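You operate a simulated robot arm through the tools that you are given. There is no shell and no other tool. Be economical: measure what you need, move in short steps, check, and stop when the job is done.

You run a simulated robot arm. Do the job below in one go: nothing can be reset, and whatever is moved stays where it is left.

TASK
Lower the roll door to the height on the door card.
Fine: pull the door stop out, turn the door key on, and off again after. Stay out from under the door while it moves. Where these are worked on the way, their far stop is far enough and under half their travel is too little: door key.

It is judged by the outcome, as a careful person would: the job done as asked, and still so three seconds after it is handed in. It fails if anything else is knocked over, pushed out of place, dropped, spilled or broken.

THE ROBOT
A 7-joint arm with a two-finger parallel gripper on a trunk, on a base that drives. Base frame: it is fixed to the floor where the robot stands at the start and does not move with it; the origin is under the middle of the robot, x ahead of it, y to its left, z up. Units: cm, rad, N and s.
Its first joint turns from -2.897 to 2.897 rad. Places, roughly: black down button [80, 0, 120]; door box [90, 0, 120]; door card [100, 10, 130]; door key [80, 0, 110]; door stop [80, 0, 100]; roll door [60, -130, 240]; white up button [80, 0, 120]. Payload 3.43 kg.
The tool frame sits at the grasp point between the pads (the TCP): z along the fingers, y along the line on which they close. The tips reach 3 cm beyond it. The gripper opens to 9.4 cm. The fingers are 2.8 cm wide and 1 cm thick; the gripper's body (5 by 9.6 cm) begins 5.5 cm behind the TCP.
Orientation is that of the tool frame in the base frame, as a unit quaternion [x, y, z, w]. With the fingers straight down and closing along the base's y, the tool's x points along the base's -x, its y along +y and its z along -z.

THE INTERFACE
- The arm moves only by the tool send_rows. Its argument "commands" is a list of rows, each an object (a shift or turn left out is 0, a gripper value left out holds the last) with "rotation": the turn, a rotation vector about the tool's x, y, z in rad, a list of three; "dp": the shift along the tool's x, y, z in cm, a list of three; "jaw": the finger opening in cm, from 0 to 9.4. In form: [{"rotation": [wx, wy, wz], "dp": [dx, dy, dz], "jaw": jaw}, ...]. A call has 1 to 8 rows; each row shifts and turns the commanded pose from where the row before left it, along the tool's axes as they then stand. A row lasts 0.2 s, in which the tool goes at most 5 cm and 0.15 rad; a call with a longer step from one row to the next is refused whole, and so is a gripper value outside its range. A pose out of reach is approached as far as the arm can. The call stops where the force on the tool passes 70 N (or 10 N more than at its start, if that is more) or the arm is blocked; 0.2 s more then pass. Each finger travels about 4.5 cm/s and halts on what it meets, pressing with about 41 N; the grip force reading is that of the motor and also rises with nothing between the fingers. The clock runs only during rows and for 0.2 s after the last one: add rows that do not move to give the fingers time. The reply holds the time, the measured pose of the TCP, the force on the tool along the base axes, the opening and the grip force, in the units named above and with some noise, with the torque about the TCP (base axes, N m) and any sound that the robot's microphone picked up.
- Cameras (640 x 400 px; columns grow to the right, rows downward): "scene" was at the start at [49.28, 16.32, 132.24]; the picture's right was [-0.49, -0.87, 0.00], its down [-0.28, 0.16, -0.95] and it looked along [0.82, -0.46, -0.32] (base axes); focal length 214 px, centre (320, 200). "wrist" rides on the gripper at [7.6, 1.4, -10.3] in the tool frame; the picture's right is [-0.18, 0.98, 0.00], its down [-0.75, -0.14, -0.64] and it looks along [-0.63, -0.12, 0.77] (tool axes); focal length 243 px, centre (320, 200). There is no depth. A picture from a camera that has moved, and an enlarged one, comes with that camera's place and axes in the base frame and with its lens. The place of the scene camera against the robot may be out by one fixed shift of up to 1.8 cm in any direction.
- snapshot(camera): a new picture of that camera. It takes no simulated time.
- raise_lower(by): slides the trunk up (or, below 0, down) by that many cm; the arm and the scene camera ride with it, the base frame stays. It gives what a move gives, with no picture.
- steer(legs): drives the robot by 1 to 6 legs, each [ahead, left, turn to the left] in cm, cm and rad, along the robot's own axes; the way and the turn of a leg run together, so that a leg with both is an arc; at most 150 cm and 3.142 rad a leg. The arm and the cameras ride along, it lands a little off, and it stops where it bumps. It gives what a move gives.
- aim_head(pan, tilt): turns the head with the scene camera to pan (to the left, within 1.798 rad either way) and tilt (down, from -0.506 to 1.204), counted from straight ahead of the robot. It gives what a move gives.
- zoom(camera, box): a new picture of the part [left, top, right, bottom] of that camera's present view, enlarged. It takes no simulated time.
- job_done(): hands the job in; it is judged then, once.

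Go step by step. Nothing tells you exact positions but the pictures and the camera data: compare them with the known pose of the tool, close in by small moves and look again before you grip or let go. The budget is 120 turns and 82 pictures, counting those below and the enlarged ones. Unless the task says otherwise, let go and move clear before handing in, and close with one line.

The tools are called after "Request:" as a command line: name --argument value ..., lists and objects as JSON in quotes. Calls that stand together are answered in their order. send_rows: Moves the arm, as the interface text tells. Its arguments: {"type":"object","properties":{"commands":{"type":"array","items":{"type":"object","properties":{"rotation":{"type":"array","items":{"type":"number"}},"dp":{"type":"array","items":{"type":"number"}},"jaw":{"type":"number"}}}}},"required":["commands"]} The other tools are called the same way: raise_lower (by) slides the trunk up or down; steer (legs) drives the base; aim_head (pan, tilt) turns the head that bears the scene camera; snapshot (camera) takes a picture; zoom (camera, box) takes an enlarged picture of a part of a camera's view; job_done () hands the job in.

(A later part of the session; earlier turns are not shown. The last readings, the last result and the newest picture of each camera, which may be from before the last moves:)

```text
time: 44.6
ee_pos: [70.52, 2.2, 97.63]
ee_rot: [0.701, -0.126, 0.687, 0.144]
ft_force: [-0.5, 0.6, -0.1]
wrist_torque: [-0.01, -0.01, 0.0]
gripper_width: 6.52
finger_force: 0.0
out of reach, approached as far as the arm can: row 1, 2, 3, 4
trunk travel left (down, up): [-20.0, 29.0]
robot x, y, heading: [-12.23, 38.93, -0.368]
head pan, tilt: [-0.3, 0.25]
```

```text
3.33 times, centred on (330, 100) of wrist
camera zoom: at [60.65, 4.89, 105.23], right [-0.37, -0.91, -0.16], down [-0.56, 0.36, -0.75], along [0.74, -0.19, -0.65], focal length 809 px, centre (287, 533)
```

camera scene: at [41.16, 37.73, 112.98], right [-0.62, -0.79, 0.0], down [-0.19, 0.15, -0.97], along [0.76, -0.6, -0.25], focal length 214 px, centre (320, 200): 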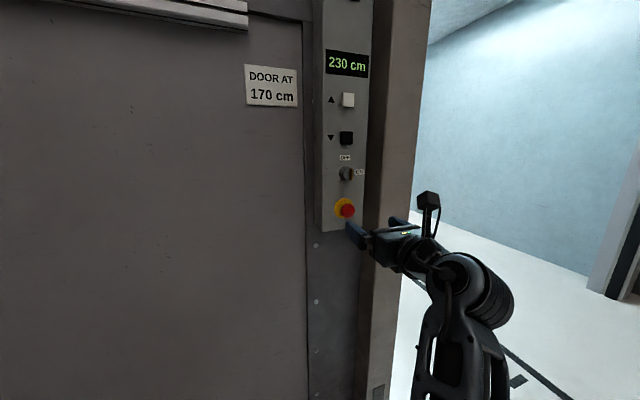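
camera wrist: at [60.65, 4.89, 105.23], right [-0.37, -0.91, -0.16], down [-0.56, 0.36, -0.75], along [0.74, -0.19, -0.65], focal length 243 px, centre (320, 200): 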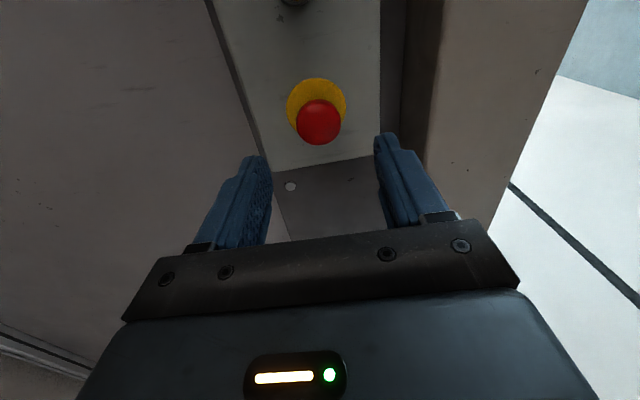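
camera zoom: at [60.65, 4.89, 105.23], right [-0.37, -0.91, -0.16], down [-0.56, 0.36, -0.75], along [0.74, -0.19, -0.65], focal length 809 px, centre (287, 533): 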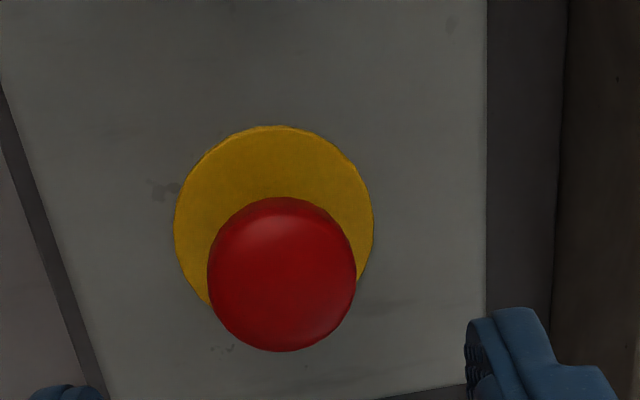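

The arm can't go higher like this, so I raise the trunk instead.

Request:
raise_lower --by 9.5

Request:
snapshot --camera "wrist"

Request:
zoom --camera "scene" --box '[300, 80, 460, 280]'

```text
time: 45.9
ee_pos: [70.56, 2.1, 107.01]
ee_rot: [0.701, -0.127, 0.687, 0.145]
ft_force: [0.2, 0.5, 0.2]
wrist_torque: [0.0, 0.04, -0.02]
gripper_width: 6.48
finger_force: 0.1
trunk travel left (down, up): [-29.5, 19.5]
robot x, y, heading: [-12.28, 39.04, -0.363]
head pan, tilt: [-0.3, 0.25]
```

```text
44 pictures are left
camera wrist: at [60.63, 4.85, 114.76], right [-0.37, -0.91, -0.16], down [-0.56, 0.36, -0.75], along [0.74, -0.19, -0.65], focal length 243 px, centre (320, 200)
```

wrist: 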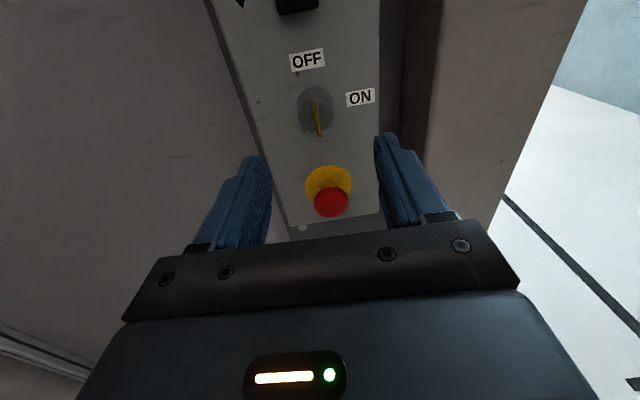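

```text
2.00 times, centred on (380, 180) of scene
camera zoom: at [41.17, 37.74, 122.48], right [-0.62, -0.79, 0.0], down [-0.19, 0.15, -0.97], along [0.76, -0.6, -0.25], focal length 429 px, centre (200, 240)
```

zoom: 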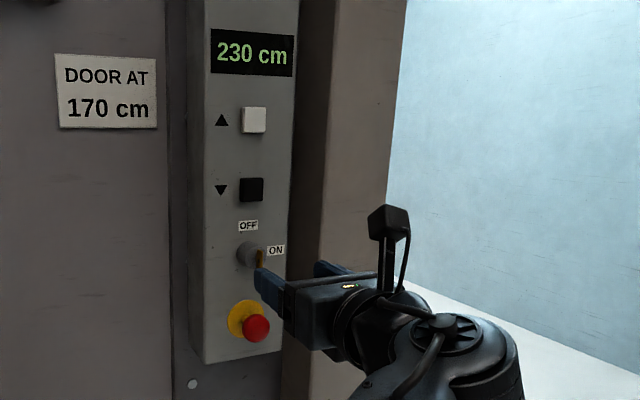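

The key is straight ahead: blade around [79.5, -1.3, 106.7]. Before gripping I test in free space that the wrist can roll the +90° needed.

Request:
send_rows --commands '[{"rotation": [0, 0, 0.14]}, {"rotation": [0, 0, 0.14]}, {"rotation": [0, 0, 0.14]}, {"rotation": [0, 0, 0.14]}, {"rotation": [0, 0, 0.14]}, {"rotation": [0, 0, 0.14]}, {"rotation": [0, 0, 0.14]}, {"rotation": [0, 0, 0.14]}]'

Request:
send_rows --commands '[{"rotation": [0, 0, 0.14]}, {"rotation": [0, 0, 0.14]}, {"rotation": [0, 0, 0.14]}, {"rotation": [0, 0, 0.14]}]'

```text
time: 47.7
ee_pos: [70.42, 2.1, 106.49]
ee_rot: [0.532, -0.478, 0.657, -0.238]
ft_force: [-0.3, 0.2, 0.2]
wrist_torque: [0.0, 0.02, 0.04]
gripper_width: 6.48
finger_force: 0.0
trunk travel left (down, up): [-29.5, 19.5]
robot x, y, heading: [-12.48, 38.91, -0.368]
head pan, tilt: [-0.3, 0.25]
```

```text
time: 48.7
ee_pos: [70.37, 2.06, 106.29]
ee_rot: [-0.383, 0.606, -0.565, 0.407]
ft_force: [0.0, -0.6, -0.3]
wrist_torque: [0.01, 0.01, -0.01]
gripper_width: 6.49
finger_force: 0.1
trunk travel left (down, up): [-29.5, 19.5]
robot x, y, heading: [-12.67, 38.97, -0.366]
head pan, tilt: [-0.3, 0.25]
```

The roll works freely. I roll back to align with the vertical blade, narrowing the jaw.

Request:
send_rows --commands '[{"rotation": [0, 0, -0.14]}, {"rotation": [0, 0, -0.14]}, {"rotation": [0, 0, -0.14]}, {"rotation": [0, 0, -0.14]}, {"rotation": [0, 0, -0.14]}, {"rotation": [0, 0, -0.14]}, {"rotation": [0, 0, -0.14]}, {"rotation": [0, 0, -0.14]}]'

Request:
send_rows --commands '[{"rotation": [0, 0, -0.14], "jaw": 4.5}, {"rotation": [0, 0, -0.14]}, {"rotation": [0, 0, -0.14]}, {"rotation": [0, 0, -0.11]}, {"dp": [0, 0, 2]}, {"dp": [0, 0, 2]}, {}]'

Request:
snapshot --camera "wrist"

```text
time: 50.5
ee_pos: [70.95, 2.49, 108.1]
ee_rot: [0.63, -0.319, 0.706, -0.062]
ft_force: [1.0, -1.0, 0.3]
wrist_torque: [-0.02, -0.01, 0.0]
gripper_width: 6.49
finger_force: 0.0
trunk travel left (down, up): [-29.5, 19.5]
robot x, y, heading: [-12.12, 39.25, -0.367]
head pan, tilt: [-0.3, 0.25]
```

```text
time: 52.3
ee_pos: [72.18, 1.57, 104.8]
ee_rot: [0.711, -0.123, 0.676, 0.147]
ft_force: [0.9, -0.2, 0.3]
wrist_torque: [0.02, -0.01, 0.01]
gripper_width: 4.52
finger_force: 0.1
out of reach, approached as far as the arm can: row 5, 6
trunk travel left (down, up): [-29.5, 19.5]
robot x, y, heading: [-12.12, 38.94, -0.365]
head pan, tilt: [-0.3, 0.25]
stopped in row 7: the arm was blocked; the commanded pose is now the measured one
```

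```text
42 pictures are left
camera wrist: at [62.44, 4.25, 112.92], right [-0.37, -0.92, -0.14], down [-0.59, 0.35, -0.73], along [0.72, -0.19, -0.67], focal length 243 px, centre (320, 200)
```

wrist: 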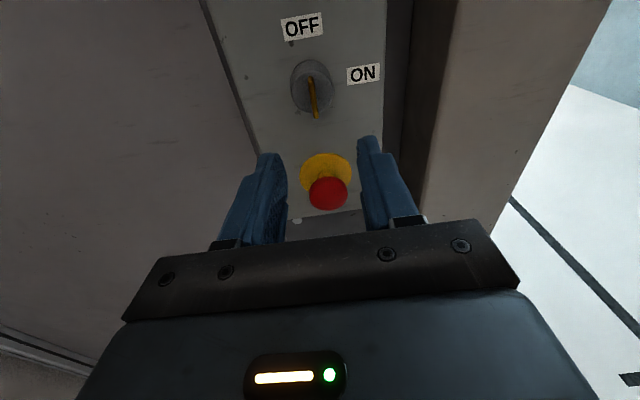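

The arm is at the top of its range in this posture, so I raise the trunk 6 cm more and bring the arm down 4 cm.

Request:
raise_lower --by 7

Request:
send_rows --commands '[{"dp": [-1.2, 0, 0]}, {"dp": [-1.2, 0, 0]}, {"dp": [-1.2, 0, 0]}, {"dp": [-1.2, 0, 0]}, {}]'

```text
time: 53.4
ee_pos: [72.08, 1.54, 111.96]
ee_rot: [0.713, -0.12, 0.676, 0.145]
ft_force: [0.0, -0.4, -0.1]
wrist_torque: [-0.02, -0.02, 0.02]
gripper_width: 4.5
finger_force: 0.0
trunk travel left (down, up): [-36.5, 12.5]
robot x, y, heading: [-12.37, 39.2, -0.364]
head pan, tilt: [-0.3, 0.25]
```

```text
time: 54.5
ee_pos: [71.81, 1.44, 107.22]
ee_rot: [0.712, -0.122, 0.676, 0.146]
ft_force: [-0.8, -0.1, -0.2]
wrist_torque: [0.0, 0.01, -0.01]
gripper_width: 4.49
finger_force: 0.0
trunk travel left (down, up): [-36.5, 12.5]
robot x, y, heading: [-12.4, 38.96, -0.361]
head pan, tilt: [-0.3, 0.25]
```

Free again. I trim pitch and roll, advance a bit and look.

Request:
send_rows --commands '[{"rotation": [0, 0.044, 0.045]}, {"dp": [-0.3, 0, 1]}, {"dp": [0, 0, 1]}, {}]'

Request:
snapshot --camera "wrist"

Request:
zoom --camera "wrist" --box '[240, 60, 400, 180]'

```text
time: 55.5
ee_pos: [73.56, 0.75, 106.92]
ee_rot: [0.694, -0.134, 0.695, 0.133]
ft_force: [0.0, 0.1, 0.2]
wrist_torque: [0.05, 0.03, 0.0]
gripper_width: 4.52
finger_force: 0.2
trunk travel left (down, up): [-36.5, 12.5]
robot x, y, heading: [-12.07, 39.26, -0.369]
head pan, tilt: [-0.3, 0.25]
```

```text
41 pictures are left
camera wrist: at [63.54, 3.19, 114.35], right [-0.36, -0.91, -0.19], down [-0.54, 0.37, -0.75], along [0.76, -0.17, -0.63], focal length 243 px, centre (320, 200)
```

wrist: 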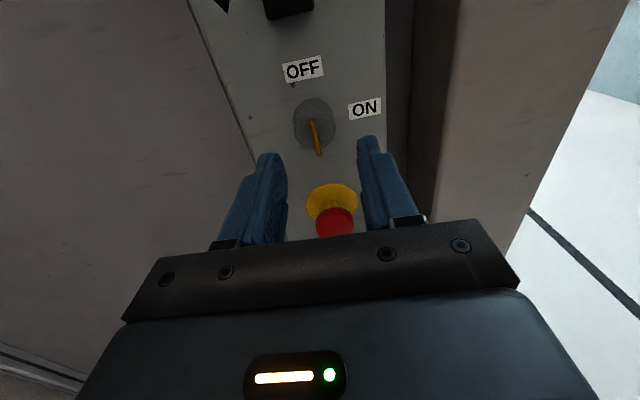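

```text
3.33 times, centred on (320, 120) of wrist
camera zoom: at [63.54, 3.19, 114.35], right [-0.36, -0.91, -0.19], down [-0.54, 0.37, -0.75], along [0.76, -0.17, -0.63], focal length 809 px, centre (320, 467)
```

zoom: 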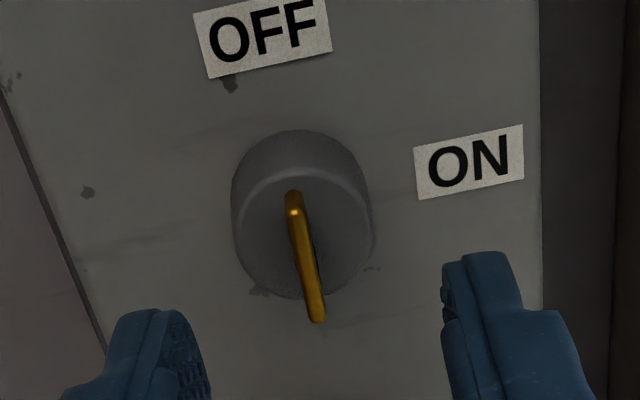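

The thin gold blade is vertical; its axis lies about 0.45 cm left and 0.4 cm below the tool line. I correct and advance 3 cm.

Request:
send_rows --commands '[{"dp": [-0.4, -0.45, 0]}, {"dp": [0, 0, 1]}, {"dp": [0, 0, 1]}, {"dp": [0, 0, 1]}, {}]'

Request:
zoom --camera "wrist" --box '[220, 80, 420, 240]'

Request:
zoom --camera "scene" --box '[300, 130, 460, 250]'

```text
time: 56.8
ee_pos: [76.9, 0.03, 106.61]
ee_rot: [0.694, -0.134, 0.695, 0.133]
ft_force: [-0.6, -0.5, 0.2]
wrist_torque: [-0.02, 0.02, -0.01]
gripper_width: 4.49
finger_force: 0.0
trunk travel left (down, up): [-36.5, 12.5]
robot x, y, heading: [-12.05, 39.0, -0.365]
head pan, tilt: [-0.3, 0.25]
```

```text
2.50 times, centred on (320, 160) of wrist
camera zoom: at [66.62, 2.46, 114.03], right [-0.36, -0.91, -0.19], down [-0.54, 0.37, -0.75], along [0.76, -0.17, -0.63], focal length 606 px, centre (320, 300)
```

zoom: 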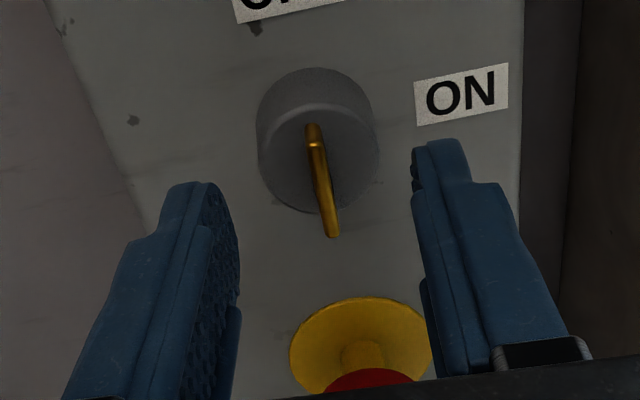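

```text
3.33 times, centred on (380, 190) of scene
camera zoom: at [41.16, 37.74, 129.48], right [-0.62, -0.79, 0.0], down [-0.19, 0.15, -0.97], along [0.76, -0.6, -0.25], focal length 715 px, centre (120, 233)
```

zoom: 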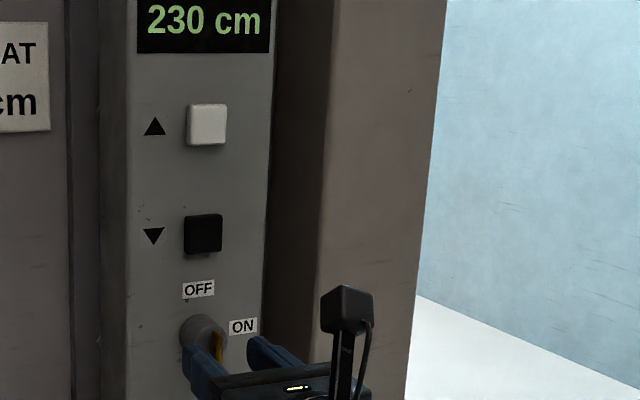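

Aligned within about 0.2 cm; the blade's middle is ~3.4 cm past the TCP. I advance 2.2 cm and look.

Request:
send_rows --commands '[{"dp": [0, 0, 0.8]}, {"dp": [0, 0, 0.7]}, {"dp": [0, 0, 0.7]}, {}]'

Request:
zoom --camera "wrist" --box '[220, 80, 420, 240]'

```text
time: 57.8
ee_pos: [78.62, -0.73, 106.51]
ee_rot: [0.694, -0.134, 0.695, 0.133]
ft_force: [-0.3, 1.0, 0.5]
wrist_torque: [-0.02, 0.05, 0.01]
gripper_width: 4.49
finger_force: 0.0
trunk travel left (down, up): [-36.5, 12.5]
robot x, y, heading: [-12.1, 39.16, -0.365]
head pan, tilt: [-0.3, 0.25]
```

```text
2.50 times, centred on (320, 160) of wrist
camera zoom: at [68.57, 1.7, 114.0], right [-0.36, -0.91, -0.19], down [-0.54, 0.37, -0.75], along [0.76, -0.17, -0.63], focal length 606 px, centre (320, 300)
```

zoom: 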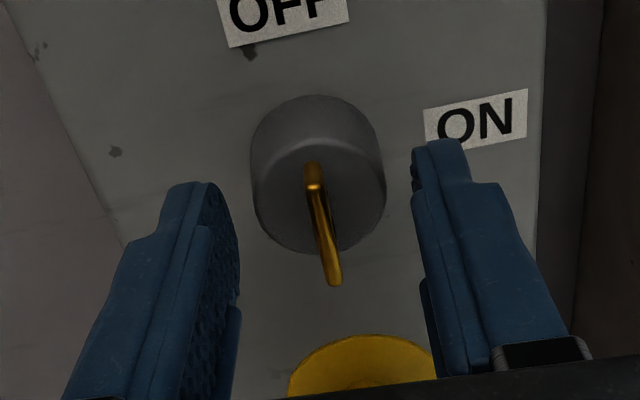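

Blade lies within the fingers' reach. I close and read the width.

Request:
send_rows --commands '[{"jaw": 0}, {"jaw": 0}, {"jaw": 0}, {"jaw": 0}, {}]'

Request:
zoom --camera "wrist" --box '[220, 80, 420, 240]'

```text
time: 59.0
ee_pos: [78.62, -0.82, 106.5]
ee_rot: [0.694, -0.135, 0.695, 0.133]
ft_force: [1.3, -0.3, -0.5]
wrist_torque: [-0.03, -0.03, 0.17]
gripper_width: 3.34
finger_force: 45.1
trunk travel left (down, up): [-36.5, 12.5]
robot x, y, heading: [-12.21, 38.93, -0.368]
head pan, tilt: [-0.3, 0.25]
```

```text
2.50 times, centred on (320, 160) of wrist
camera zoom: at [68.57, 1.7, 114.0], right [-0.36, -0.91, -0.19], down [-0.54, 0.37, -0.75], along [0.76, -0.17, -0.63], focal length 606 px, centre (320, 300)
```

zoom: 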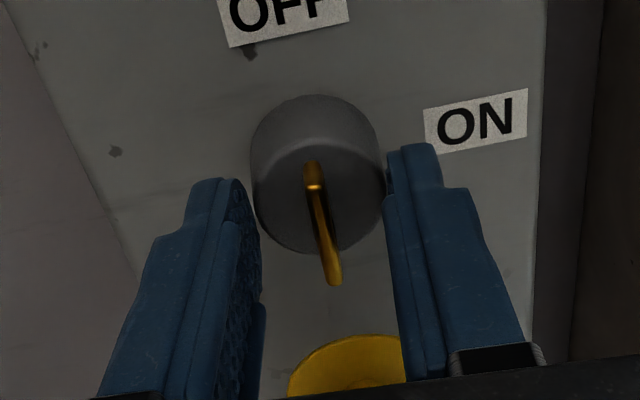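

It grips the dial rim (3.3 cm), nicely centred. I reopen, back off 1 cm and close on the blade alone.

Request:
send_rows --commands '[{"jaw": 4.5}, {"jaw": 4.5}, {"dp": [0, 0, -0.5]}, {"dp": [0, 0, -0.5]}, {"jaw": 0}, {"jaw": 0}, {"jaw": 0}, {"jaw": 0}]'

Request:
send_rows --commands '[{}, {}]'

Request:
zoom --camera "wrist" --box '[220, 80, 420, 240]'

```text
time: 60.8
ee_pos: [77.78, -0.47, 106.47]
ee_rot: [0.694, -0.135, 0.695, 0.133]
ft_force: [-3.1, -5.1, -0.8]
wrist_torque: [-0.06, -0.17, 0.23]
gripper_width: 0.48
finger_force: 39.3
trunk travel left (down, up): [-36.5, 12.5]
robot x, y, heading: [-12.43, 38.91, -0.364]
head pan, tilt: [-0.3, 0.25]
```

```text
time: 61.4
ee_pos: [77.8, -0.51, 106.44]
ee_rot: [0.694, -0.135, 0.694, 0.134]
ft_force: [-4.4, -7.4, -0.7]
wrist_torque: [0.0, 0.01, 0.2]
gripper_width: 0.49
finger_force: 39.4
trunk travel left (down, up): [-36.5, 12.5]
robot x, y, heading: [-12.17, 39.4, -0.364]
head pan, tilt: [-0.3, 0.25]
```

```text
2.50 times, centred on (320, 160) of wrist
camera zoom: at [67.64, 2.0, 114.01], right [-0.37, -0.91, -0.19], down [-0.54, 0.37, -0.75], along [0.76, -0.17, -0.63], focal length 606 px, centre (320, 300)
```

zoom: 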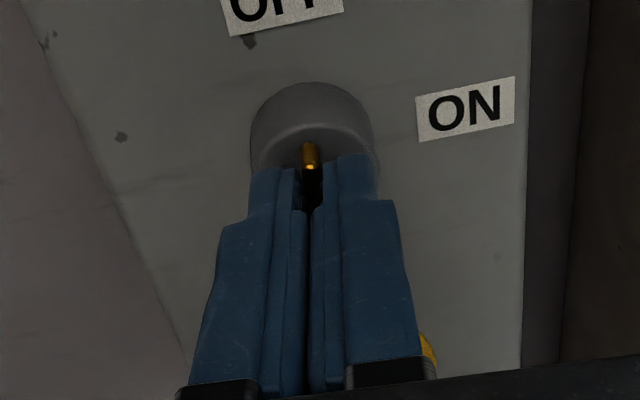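

The blade is held (0.5 cm). I turn it clockwise toward ON, in stages.

Request:
send_rows --commands '[{"rotation": [0, 0, 0.1]}, {"rotation": [0, 0, 0.1]}, {"rotation": [0, 0, 0.1]}, {"rotation": [0, 0, 0.1]}, {"rotation": [0, 0, 0.1]}, {"rotation": [0, 0, 0.1]}]'

Request:
zoom --camera "scene" --box '[300, 150, 460, 270]'

```text
time: 62.8
ee_pos: [77.78, -0.51, 106.48]
ee_rot: [0.622, -0.335, 0.703, -0.079]
ft_force: [-3.7, -17.4, -1.3]
wrist_torque: [0.23, 0.72, 0.56]
gripper_width: 0.49
finger_force: 39.9
trunk travel left (down, up): [-36.5, 12.5]
robot x, y, heading: [-12.23, 39.12, -0.366]
head pan, tilt: [-0.3, 0.25]
```

```text
3.33 times, centred on (380, 210) of scene
camera zoom: at [41.17, 37.65, 129.49], right [-0.62, -0.79, 0.0], down [-0.19, 0.15, -0.97], along [0.76, -0.6, -0.25], focal length 715 px, centre (120, 167)
```

zoom: 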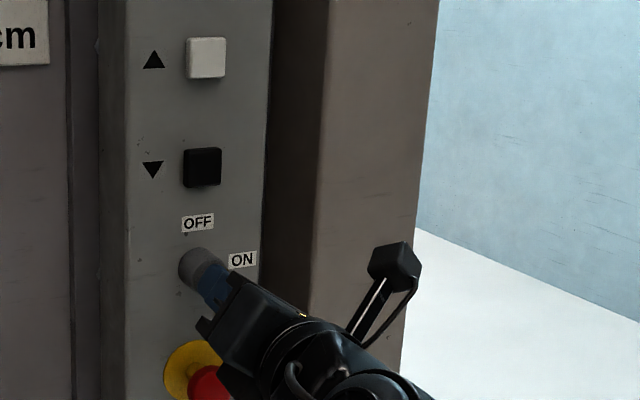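

Request:
send_rows --commands '[{"rotation": [0, 0, 0.1]}, {"rotation": [0, 0, 0.1]}, {"rotation": [0, 0, 0.1]}, {"rotation": [0, 0, 0.1]}, {"rotation": [0, 0, 0.1]}]'

Request:
send_rows --commands '[{"rotation": [0, 0, 0.1]}, {"rotation": [0, 0, 0.1]}, {"rotation": [0, 0, 0.1]}, {"rotation": [0, 0, 0.1]}, {}]'

Request:
zoom --camera "wrist" --box '[220, 80, 420, 240]'

```text
time: 64.0
ee_pos: [77.74, -0.48, 106.57]
ee_rot: [0.52, -0.478, 0.662, -0.251]
ft_force: [3.3, -23.6, 4.7]
wrist_torque: [-0.08, -0.23, 0.08]
gripper_width: 0.47
finger_force: 39.2
trunk travel left (down, up): [-36.5, 12.5]
robot x, y, heading: [-12.22, 38.89, -0.365]
head pan, tilt: [-0.3, 0.25]
```

```text
time: 65.2
ee_pos: [77.77, -0.58, 106.52]
ee_rot: [0.416, -0.572, 0.598, -0.377]
ft_force: [-16.0, -14.6, 5.8]
wrist_torque: [-0.07, -0.18, 0.44]
gripper_width: 0.44
finger_force: 38.5
trunk travel left (down, up): [-36.5, 12.5]
robot x, y, heading: [-12.27, 39.18, -0.365]
head pan, tilt: [-0.3, 0.25]
```

```text
2.50 times, centred on (320, 160) of wrist
camera zoom: at [65.34, -3.8, 105.44], right [0.05, 0.11, -0.99], down [-0.31, 0.95, 0.09], along [0.95, 0.31, 0.08], focal length 606 px, centre (320, 300)
```

zoom: 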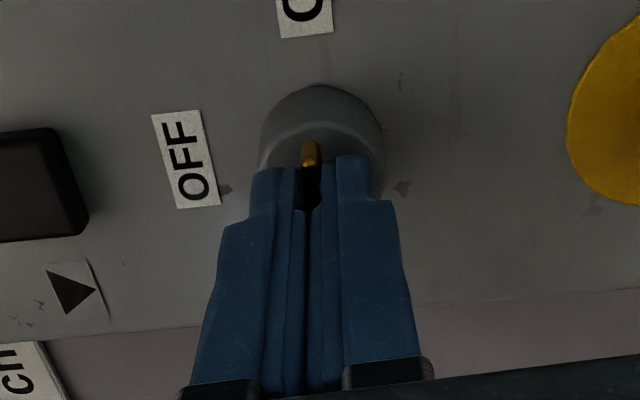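

Turned about 86° so far with no stop felt. I add a bit more to seek the stop.

Request:
send_rows --commands '[{"rotation": [0, 0, 0.07]}, {"rotation": [0, 0, 0.07]}, {}]'

Request:
zoom --camera "scene" --box '[300, 50, 460, 270]'

```text
time: 66.0
ee_pos: [77.87, -0.5, 106.34]
ee_rot: [-0.375, 0.6, -0.571, 0.417]
ft_force: [-7.9, -17.8, 4.8]
wrist_torque: [-1.09, 0.49, -1.21]
gripper_width: 0.57
finger_force: 40.0
trunk travel left (down, up): [-36.5, 12.5]
robot x, y, heading: [-12.06, 38.79, -0.365]
head pan, tilt: [-0.3, 0.25]
```

```text
1.82 times, centred on (380, 160) of scene
camera zoom: at [41.14, 37.68, 129.5], right [-0.62, -0.79, 0.0], down [-0.19, 0.15, -0.97], along [0.76, -0.6, -0.25], focal length 390 px, centre (211, 273)
```

zoom: 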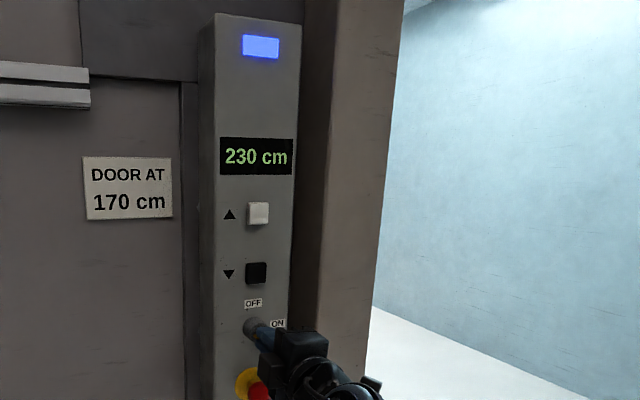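

The blue lamp is lit: the key is on at its stop. I release, back off straight, and close the fingers for pressing.

Request:
send_rows --commands '[{"rotation": [0, 0, -0.05]}, {"jaw": 3}, {"jaw": 3}, {"jaw": 3}, {"dp": [0, 0, -1.5]}, {"dp": [0, 0, -1.5]}, {"dp": [0, 0, -1.5]}, {"jaw": 0}]'

Request:
raise_lower --by 9

Request:
snapshot --camera "wrist"

Request:
snapshot --camera "scene"

```text
time: 67.8
ee_pos: [73.55, 1.35, 106.48]
ee_rot: [-0.39, 0.59, -0.581, 0.402]
ft_force: [0.0, 0.4, 0.5]
wrist_torque: [-0.02, 0.0, 0.01]
gripper_width: 0.01
finger_force: 3.5
trunk travel left (down, up): [-36.5, 12.5]
robot x, y, heading: [-12.52, 38.94, -0.368]
head pan, tilt: [-0.3, 0.25]
```

```text
time: 69.0
ee_pos: [73.67, 1.33, 115.41]
ee_rot: [-0.39, 0.589, -0.581, 0.403]
ft_force: [-0.1, -0.9, -0.1]
wrist_torque: [0.01, 0.01, 0.01]
gripper_width: 0.0
finger_force: 33.2
trunk travel left (down, up): [-45.5, 3.5]
robot x, y, heading: [-12.2, 38.97, -0.364]
head pan, tilt: [-0.3, 0.25]
```

```text
31 pictures are left
camera wrist: at [61.19, -1.91, 113.77], right [0.08, 0.19, -0.98], down [-0.32, 0.94, 0.16], along [0.94, 0.3, 0.13], focal length 243 px, centre (320, 200)
```

wrist: 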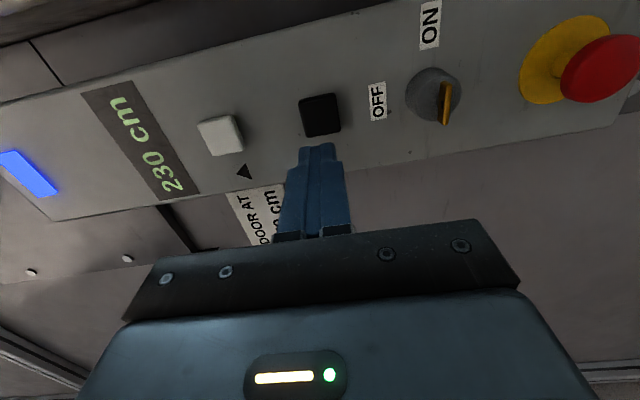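

```text
30 pictures are left
camera scene: at [41.16, 37.74, 138.48], right [-0.62, -0.79, 0.0], down [-0.19, 0.15, -0.97], along [0.76, -0.6, -0.25], focal length 214 px, centre (320, 200)
```

scene: 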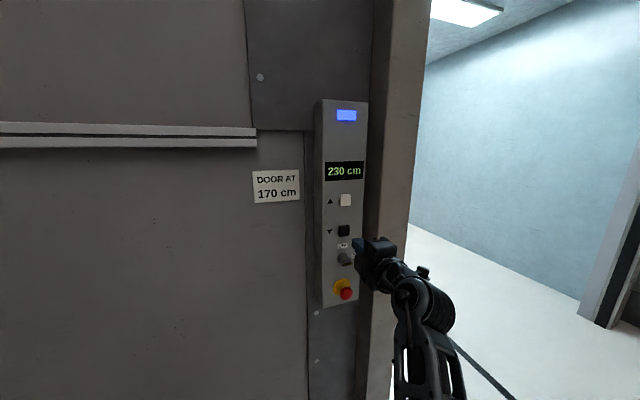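

The key blade points to ON. The black button is ~0.6 cm right of the tool line at the same height; I shift and advance 4 cm, then check.

Request:
send_rows --commands '[{"dp": [0.55, 0, 1]}, {"dp": [0, 0, 1]}, {"dp": [0, 0, 1]}, {"dp": [0, 0, 0.7]}, {}]'

Request:
zoom --camera "wrist" --box '[220, 60, 420, 220]'

Request:
zoom --camera "scene" --box '[280, 140, 400, 260]'

```text
time: 70.2
ee_pos: [76.86, -0.79, 115.57]
ee_rot: [-0.39, 0.59, -0.581, 0.403]
ft_force: [0.1, 1.2, -0.1]
wrist_torque: [0.03, 0.0, 0.02]
gripper_width: 0.0
finger_force: 33.5
trunk travel left (down, up): [-45.5, 3.5]
robot x, y, heading: [-12.34, 38.86, -0.361]
head pan, tilt: [-0.3, 0.25]
```

```text
2.50 times, centred on (320, 140) of wrist
camera zoom: at [64.35, -3.85, 113.78], right [0.08, 0.19, -0.98], down [-0.32, 0.93, 0.16], along [0.94, 0.3, 0.13], focal length 606 px, centre (320, 350)
```

zoom: 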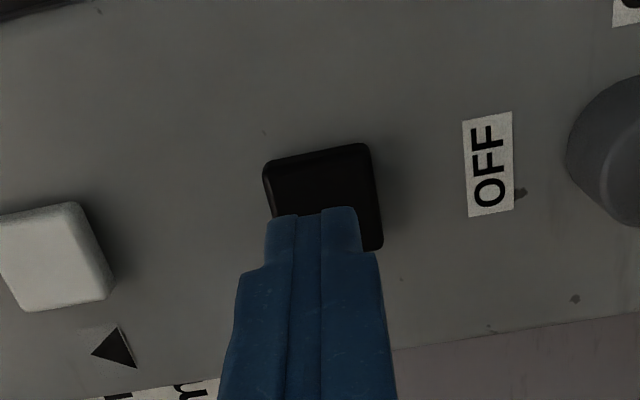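

```text
3.33 times, centred on (340, 200) of scene
camera zoom: at [41.16, 37.73, 138.48], right [-0.62, -0.79, 0.0], down [-0.19, 0.15, -0.97], along [0.76, -0.6, -0.25], focal length 715 px, centre (253, 200)
```

zoom: 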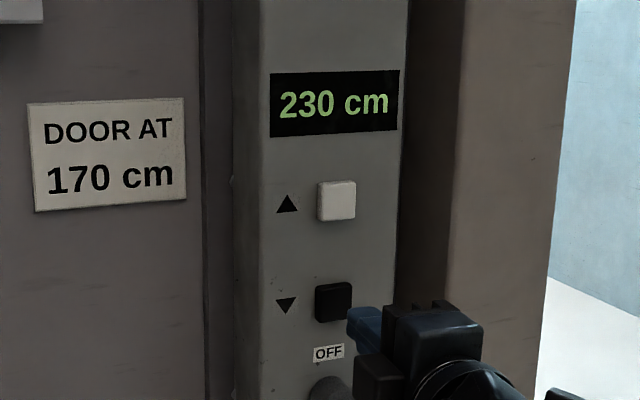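

The closed fingertips sit in front of the black button. I advance in small steps until it gives.

Request:
send_rows --commands '[{"dp": [0, 0, 0.5]}, {"dp": [0, 0, 0.4]}]'

Request:
zoom --camera "wrist" --box '[220, 60, 420, 220]'

```text
time: 70.8
ee_pos: [77.68, -0.82, 115.55]
ee_rot: [-0.39, 0.589, -0.581, 0.404]
ft_force: [-0.4, -0.3, -0.3]
wrist_torque: [-0.03, -0.05, 0.02]
gripper_width: 0.0
finger_force: 32.9
trunk travel left (down, up): [-45.5, 3.5]
robot x, y, heading: [-12.66, 38.77, -0.36]
head pan, tilt: [-0.3, 0.25]
```

```text
2.50 times, centred on (320, 140) of wrist
camera zoom: at [65.21, -4.04, 113.79], right [0.08, 0.19, -0.98], down [-0.32, 0.93, 0.16], along [0.94, 0.3, 0.13], focal length 606 px, centre (320, 350)
```

zoom: 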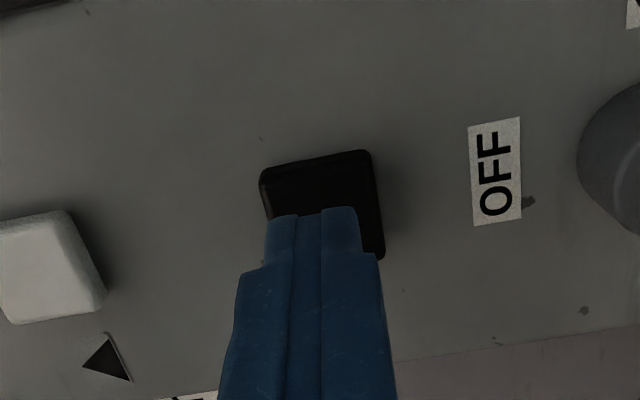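

Request:
send_rows --commands '[{"dp": [0, 0, 0.4]}]'

Request:
send_rows --commands '[{"dp": [0, 0, 0.4]}]'

Request:
send_rows --commands '[{"dp": [0, 0, 0.3]}]'

Request:
zoom --camera "scene" --box '[280, 140, 400, 260]'

```text
time: 71.2
ee_pos: [77.9, -1.1, 115.57]
ee_rot: [-0.39, 0.589, -0.581, 0.404]
ft_force: [-0.1, -0.7, 0.9]
wrist_torque: [-0.03, 0.0, 0.0]
gripper_width: 0.04
finger_force: 32.6
trunk travel left (down, up): [-45.5, 3.5]
robot x, y, heading: [-12.66, 39.02, -0.363]
head pan, tilt: [-0.3, 0.25]
```

```text
time: 71.6
ee_pos: [78.38, -1.11, 115.45]
ee_rot: [-0.39, 0.589, -0.581, 0.403]
ft_force: [-0.5, -0.6, 0.2]
wrist_torque: [0.0, 0.0, 0.01]
gripper_width: 0.0
finger_force: 32.7
trunk travel left (down, up): [-45.5, 3.5]
robot x, y, heading: [-12.23, 38.92, -0.362]
head pan, tilt: [-0.3, 0.25]
```

```text
time: 72.0
ee_pos: [78.62, -1.31, 115.44]
ee_rot: [-0.391, 0.589, -0.581, 0.403]
ft_force: [-0.1, -0.4, 0.0]
wrist_torque: [-0.02, 0.03, 0.0]
gripper_width: 0.03
finger_force: 33.1
trunk travel left (down, up): [-45.5, 3.5]
robot x, y, heading: [-12.1, 39.13, -0.362]
head pan, tilt: [-0.3, 0.25]
```

```text
3.33 times, centred on (340, 200) of scene
camera zoom: at [41.16, 37.74, 138.48], right [-0.62, -0.79, 0.0], down [-0.19, 0.15, -0.97], along [0.76, -0.6, -0.25], focal length 715 px, centre (253, 200)
```

zoom: 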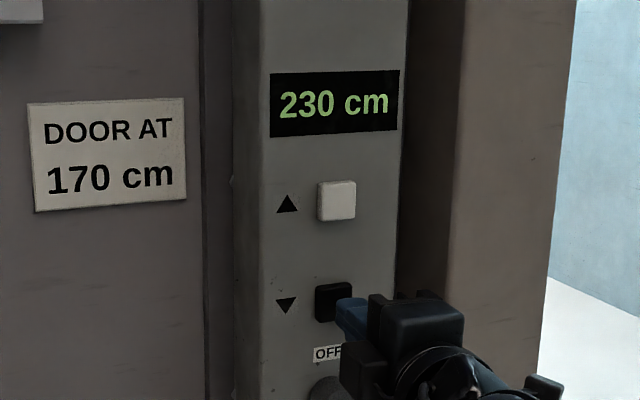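

Request:
send_rows --commands '[{"dp": [0, 0, 0.3]}]'

Request:
send_rows --commands '[{"dp": [0, 0, 0.3]}]'

Request:
send_rows --commands '[{"dp": [0, 0, 0.3]}]'

Request:
zoom --camera "wrist" --box '[120, 60, 420, 260]'

```text
time: 72.4
ee_pos: [78.91, -1.44, 115.41]
ee_rot: [-0.39, 0.589, -0.582, 0.402]
ft_force: [-0.4, 0.2, 0.2]
wrist_torque: [0.02, 0.01, 0.0]
gripper_width: 0.01
finger_force: 32.9
trunk travel left (down, up): [-45.5, 3.5]
robot x, y, heading: [-12.38, 38.75, -0.365]
head pan, tilt: [-0.3, 0.25]
```

```text
time: 72.8
ee_pos: [79.17, -1.52, 115.43]
ee_rot: [-0.39, 0.59, -0.58, 0.403]
ft_force: [-0.6, -0.2, 0.9]
wrist_torque: [0.01, -0.01, -0.02]
gripper_width: 0.0
finger_force: 33.3
trunk travel left (down, up): [-45.5, 3.5]
robot x, y, heading: [-12.21, 39.49, -0.357]
head pan, tilt: [-0.3, 0.25]
```

```text
time: 73.2
ee_pos: [79.47, -1.66, 115.52]
ee_rot: [-0.39, 0.59, -0.581, 0.403]
ft_force: [0.1, 0.2, -0.5]
wrist_torque: [0.01, -0.03, 0.0]
gripper_width: 0.01
finger_force: 33.1
trunk travel left (down, up): [-45.5, 3.5]
robot x, y, heading: [-12.32, 38.98, -0.365]
head pan, tilt: [-0.3, 0.25]
```

```text
2.00 times, centred on (270, 160) of wrist
camera zoom: at [67.14, -4.89, 113.82], right [0.08, 0.19, -0.98], down [-0.32, 0.93, 0.16], along [0.94, 0.3, 0.13], focal length 485 px, centre (420, 280)
```

zoom: 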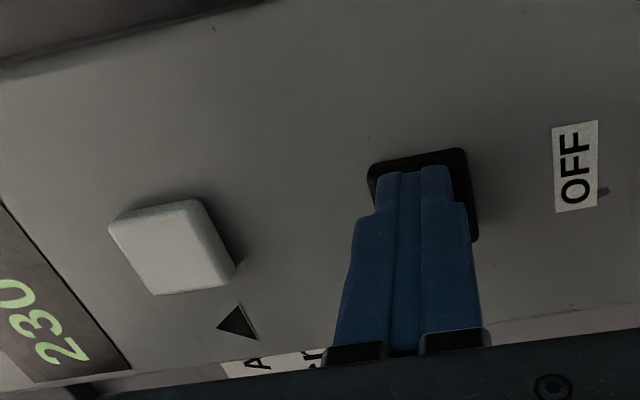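

Request:
send_rows --commands '[{"dp": [0, 0, 0.25]}]'

Request:
send_rows --commands '[{"dp": [0, 0, 0.25]}]'

Request:
zoom --camera "scene" --box '[280, 140, 400, 260]'

```text
time: 73.6
ee_pos: [79.72, -1.78, 115.55]
ee_rot: [-0.39, 0.59, -0.581, 0.403]
ft_force: [-0.8, 0.5, -0.7]
wrist_torque: [-0.02, 0.05, 0.05]
gripper_width: 0.01
finger_force: 33.5
trunk travel left (down, up): [-45.5, 3.5]
robot x, y, heading: [-12.1, 38.97, -0.365]
head pan, tilt: [-0.3, 0.25]
heard: click
```

```text
time: 74.0
ee_pos: [79.92, -1.78, 115.53]
ee_rot: [-0.39, 0.589, -0.582, 0.403]
ft_force: [-5.1, 2.3, 0.6]
wrist_torque: [-0.02, -0.02, 0.13]
gripper_width: 0.0
finger_force: 32.8
trunk travel left (down, up): [-45.5, 3.5]
robot x, y, heading: [-12.13, 39.34, -0.367]
head pan, tilt: [-0.3, 0.25]
```

```text
3.33 times, centred on (340, 200) of scene
camera zoom: at [41.14, 37.75, 138.49], right [-0.62, -0.79, 0.0], down [-0.19, 0.15, -0.97], along [0.76, -0.6, -0.25], focal length 715 px, centre (253, 200)
```

zoom: 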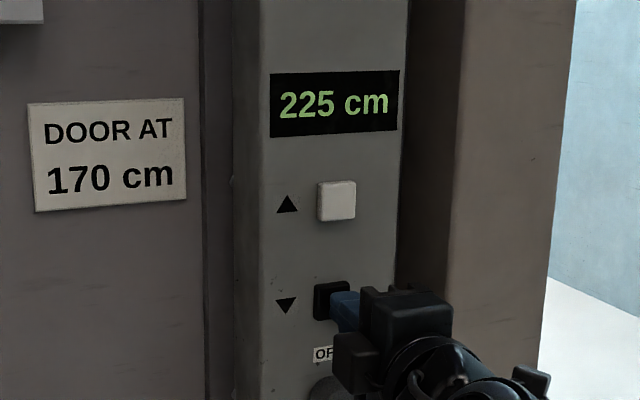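

The button clicked and the door is moving: 225 cm. I hold it 1 s more and measure the rate.

Request:
send_rows --commands '[{}, {}, {}, {}]'

Request:
zoom --camera "scene" --box '[280, 140, 400, 260]'

```text
time: 75.0
ee_pos: [79.89, -1.84, 115.57]
ee_rot: [-0.39, 0.589, -0.583, 0.402]
ft_force: [-5.1, 2.3, 2.3]
wrist_torque: [0.0, -0.09, 0.08]
gripper_width: 0.0
finger_force: 33.1
trunk travel left (down, up): [-45.5, 3.5]
robot x, y, heading: [-12.56, 39.19, -0.365]
head pan, tilt: [-0.3, 0.25]
```

```text
3.33 times, centred on (340, 200) of scene
camera zoom: at [41.14, 37.74, 138.5], right [-0.62, -0.79, 0.0], down [-0.19, 0.15, -0.97], along [0.76, -0.6, -0.25], focal length 715 px, centre (253, 200)
```

zoom: 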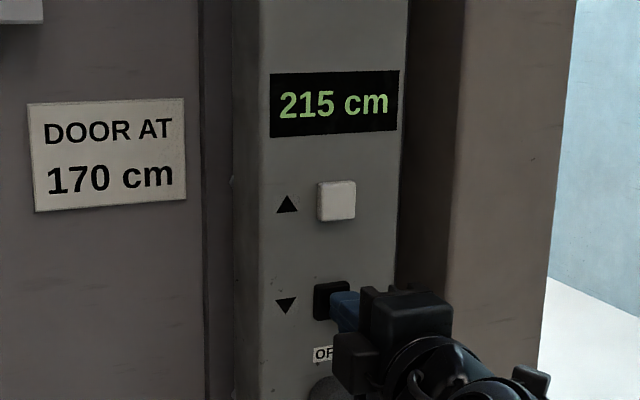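

Rate is 10 cm/s. I release now to learn whether it stops or coasts.

Request:
send_rows --commands '[{"dp": [0, 0, -0.7]}]'

Request:
zoom --camera "scene" --box '[280, 140, 400, 260]'

Request:
send_rows --commands '[{}, {}]'

Request:
zoom --camera "scene" --box '[280, 140, 400, 260]'

```text
time: 75.4
ee_pos: [79.34, -1.51, 115.58]
ee_rot: [-0.39, 0.589, -0.581, 0.404]
ft_force: [0.5, -0.6, -0.3]
wrist_torque: [-0.02, -0.03, 0.01]
gripper_width: 0.0
finger_force: 32.6
trunk travel left (down, up): [-45.5, 3.5]
robot x, y, heading: [-12.17, 39.1, -0.364]
head pan, tilt: [-0.3, 0.25]
```

```text
3.33 times, centred on (340, 200) of scene
camera zoom: at [41.17, 37.73, 138.48], right [-0.62, -0.79, 0.0], down [-0.19, 0.15, -0.97], along [0.76, -0.6, -0.25], focal length 715 px, centre (253, 200)
```

zoom: 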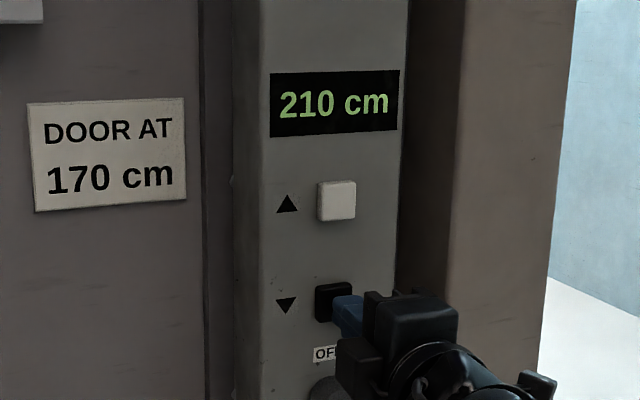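

```text
time: 76.0
ee_pos: [79.21, -1.67, 115.6]
ee_rot: [-0.391, 0.59, -0.58, 0.403]
ft_force: [-0.6, 0.4, 0.2]
wrist_torque: [0.01, 0.0, 0.0]
gripper_width: 0.01
finger_force: 32.5
trunk travel left (down, up): [-45.5, 3.5]
robot x, y, heading: [-12.19, 38.79, -0.364]
head pan, tilt: [-0.3, 0.25]
```

```text
3.33 times, centred on (340, 200) of scene
camera zoom: at [41.17, 37.73, 138.48], right [-0.62, -0.79, 0.0], down [-0.19, 0.15, -0.97], along [0.76, -0.6, -0.25], focal length 715 px, centre (253, 200)
```

zoom: 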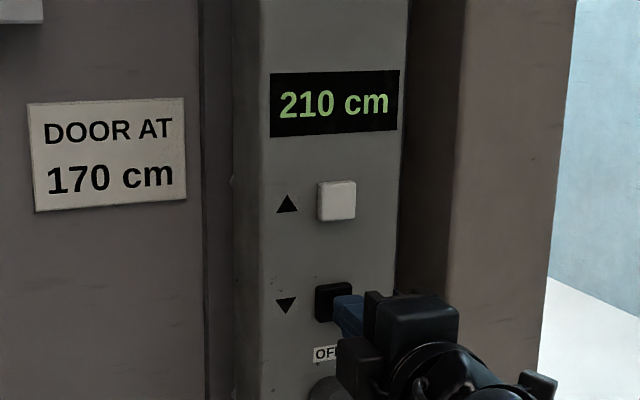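

It is hold-to-run with little coasting; the display moves in coarse steps. I press again and hold.

Request:
send_rows --commands '[{"dp": [0, 0, 0.7]}, {}, {}, {}, {}, {}, {}, {}]'

Request:
zoom --camera "scene" --box '[280, 140, 400, 260]'

```text
time: 77.8
ee_pos: [79.84, -1.79, 115.45]
ee_rot: [-0.391, 0.589, -0.581, 0.403]
ft_force: [-3.5, 0.7, 1.2]
wrist_torque: [0.0, -0.05, 0.01]
gripper_width: 0.0
finger_force: 33.3
trunk travel left (down, up): [-45.5, 3.5]
robot x, y, heading: [-12.62, 39.34, -0.363]
head pan, tilt: [-0.3, 0.25]
heard: click
```

```text
3.33 times, centred on (340, 200) of scene
camera zoom: at [41.15, 37.73, 138.49], right [-0.62, -0.79, 0.0], down [-0.19, 0.15, -0.97], along [0.76, -0.6, -0.25], focal length 715 px, centre (253, 200)
```

zoom: 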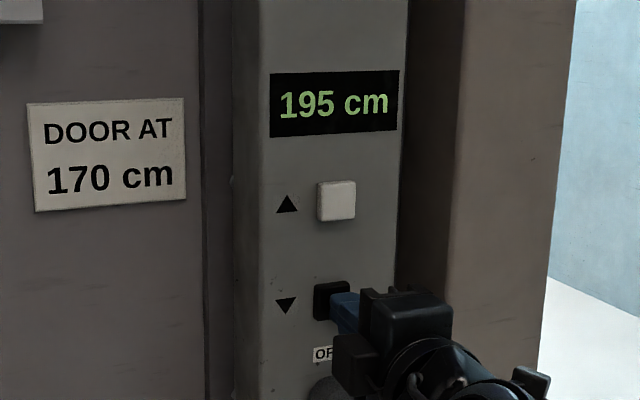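

Request:
send_rows --commands '[{}, {}, {}, {}, {}, {}]'

Request:
zoom --camera "scene" --box '[280, 140, 400, 260]'

```text
time: 79.2
ee_pos: [79.82, -1.7, 115.55]
ee_rot: [-0.39, 0.589, -0.582, 0.403]
ft_force: [-3.6, -1.0, -0.4]
wrist_torque: [-0.02, -0.02, -0.01]
gripper_width: 0.01
finger_force: 32.5
trunk travel left (down, up): [-45.5, 3.5]
robot x, y, heading: [-11.97, 38.89, -0.364]
head pan, tilt: [-0.3, 0.25]
```

```text
3.33 times, centred on (340, 200) of scene
camera zoom: at [41.15, 37.73, 138.49], right [-0.62, -0.79, 0.0], down [-0.19, 0.15, -0.97], along [0.76, -0.6, -0.25], focal length 715 px, centre (253, 200)
```

zoom: 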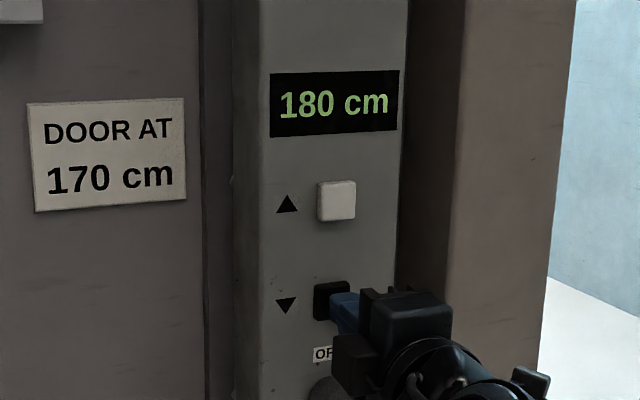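

Request:
send_rows --commands '[{}]'

Request:
zoom --camera "scene" --box '[300, 150, 400, 190]'

Request:
send_rows --commands '[{}]'

Request:
zoom --camera "scene" --box '[300, 150, 400, 190]'

```text
time: 79.6
ee_pos: [79.8, -1.68, 115.48]
ee_rot: [-0.39, 0.589, -0.582, 0.403]
ft_force: [-4.9, -0.5, 0.1]
wrist_torque: [0.01, -0.02, 0.03]
gripper_width: 0.0
finger_force: 33.0
trunk travel left (down, up): [-45.5, 3.5]
robot x, y, heading: [-12.29, 39.15, -0.365]
head pan, tilt: [-0.3, 0.25]
```

```text
6.40 times, centred on (350, 170) of scene
camera zoom: at [41.15, 37.73, 138.49], right [-0.62, -0.79, 0.0], down [-0.19, 0.15, -0.97], along [0.76, -0.6, -0.25], focal length 1373 px, centre (128, 392)
```

zoom: 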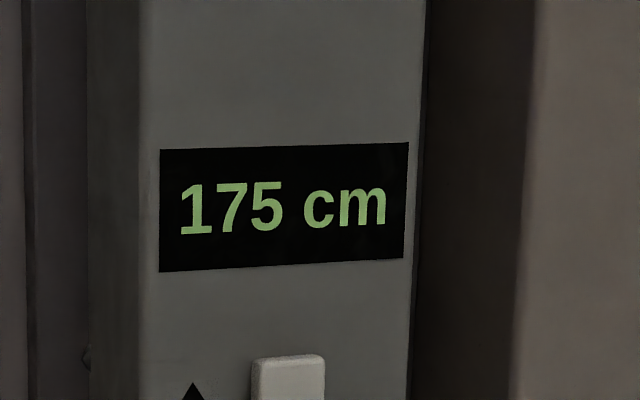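

```text
time: 80.0
ee_pos: [79.99, -1.77, 115.36]
ee_rot: [-0.39, 0.589, -0.581, 0.403]
ft_force: [-3.8, -0.5, 0.1]
wrist_torque: [-0.03, 0.0, -0.01]
gripper_width: 0.0
finger_force: 33.4
trunk travel left (down, up): [-45.5, 3.5]
robot x, y, heading: [-12.44, 38.98, -0.367]
head pan, tilt: [-0.3, 0.25]
```

```text
6.40 times, centred on (350, 170) of scene
camera zoom: at [41.15, 37.73, 138.49], right [-0.62, -0.79, 0.0], down [-0.19, 0.15, -0.97], along [0.76, -0.6, -0.25], focal length 1373 px, centre (128, 392)
```

zoom: 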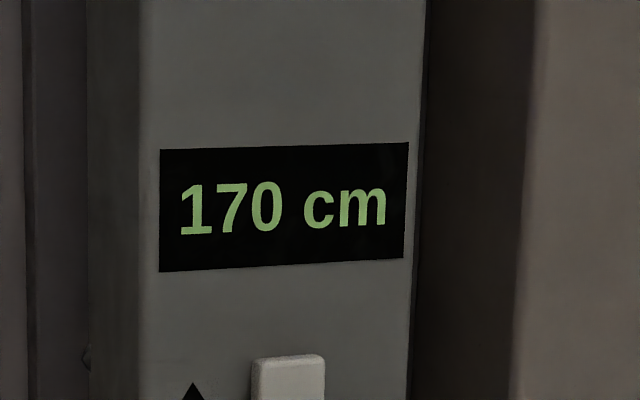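

Display reads 170, and by timing the door is just inside that reading (~172 falling); I release now.

Request:
send_rows --commands '[{"dp": [0, 0, -0.7]}, {"dp": [0, 0, -0.7]}, {}, {}]'

Request:
zoom --camera "scene" --box '[300, 150, 400, 190]'

Request:
aim_head --pan -1.0 --tilt 0.0

Request:
snapshot --camera "scene"

```text
time: 81.0
ee_pos: [78.63, -1.48, 115.46]
ee_rot: [-0.391, 0.589, -0.581, 0.403]
ft_force: [-0.2, 0.3, -0.2]
wrist_torque: [0.02, -0.02, -0.01]
gripper_width: 0.0
finger_force: 33.2
trunk travel left (down, up): [-45.5, 3.5]
robot x, y, heading: [-12.23, 39.01, -0.365]
head pan, tilt: [-0.3, 0.25]
```

```text
6.40 times, centred on (350, 170) of scene
camera zoom: at [41.17, 37.73, 138.48], right [-0.62, -0.79, 0.0], down [-0.19, 0.15, -0.97], along [0.76, -0.6, -0.25], focal length 1373 px, centre (128, 392)
```

zoom: 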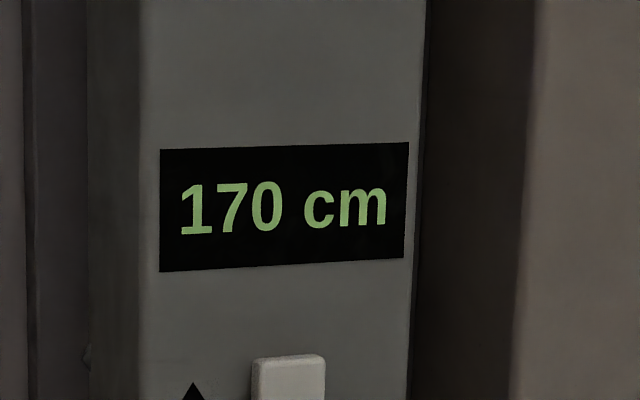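

```text
time: 82.1
ee_pos: [78.62, -1.35, 115.34]
ee_rot: [-0.391, 0.59, -0.581, 0.403]
ft_force: [-0.9, 0.1, 0.7]
wrist_torque: [-0.01, 0.0, -0.01]
gripper_width: 0.0
finger_force: 32.5
trunk travel left (down, up): [-45.5, 3.5]
robot x, y, heading: [-12.25, 39.23, -0.366]
head pan, tilt: [-1.0, 0.0]
```

```text
15 pictures are left
camera scene: at [35.66, 34.68, 140.78], right [-0.98, -0.21, 0.0], down [0.0, 0.0, -1.0], along [0.21, -0.98, 0.0], focal length 214 px, centre (320, 200)
```

scene: 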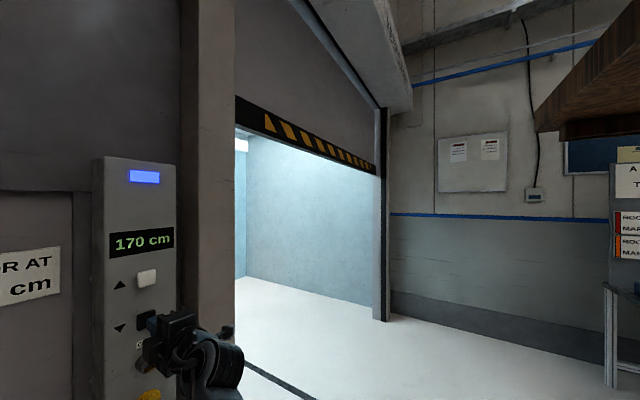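

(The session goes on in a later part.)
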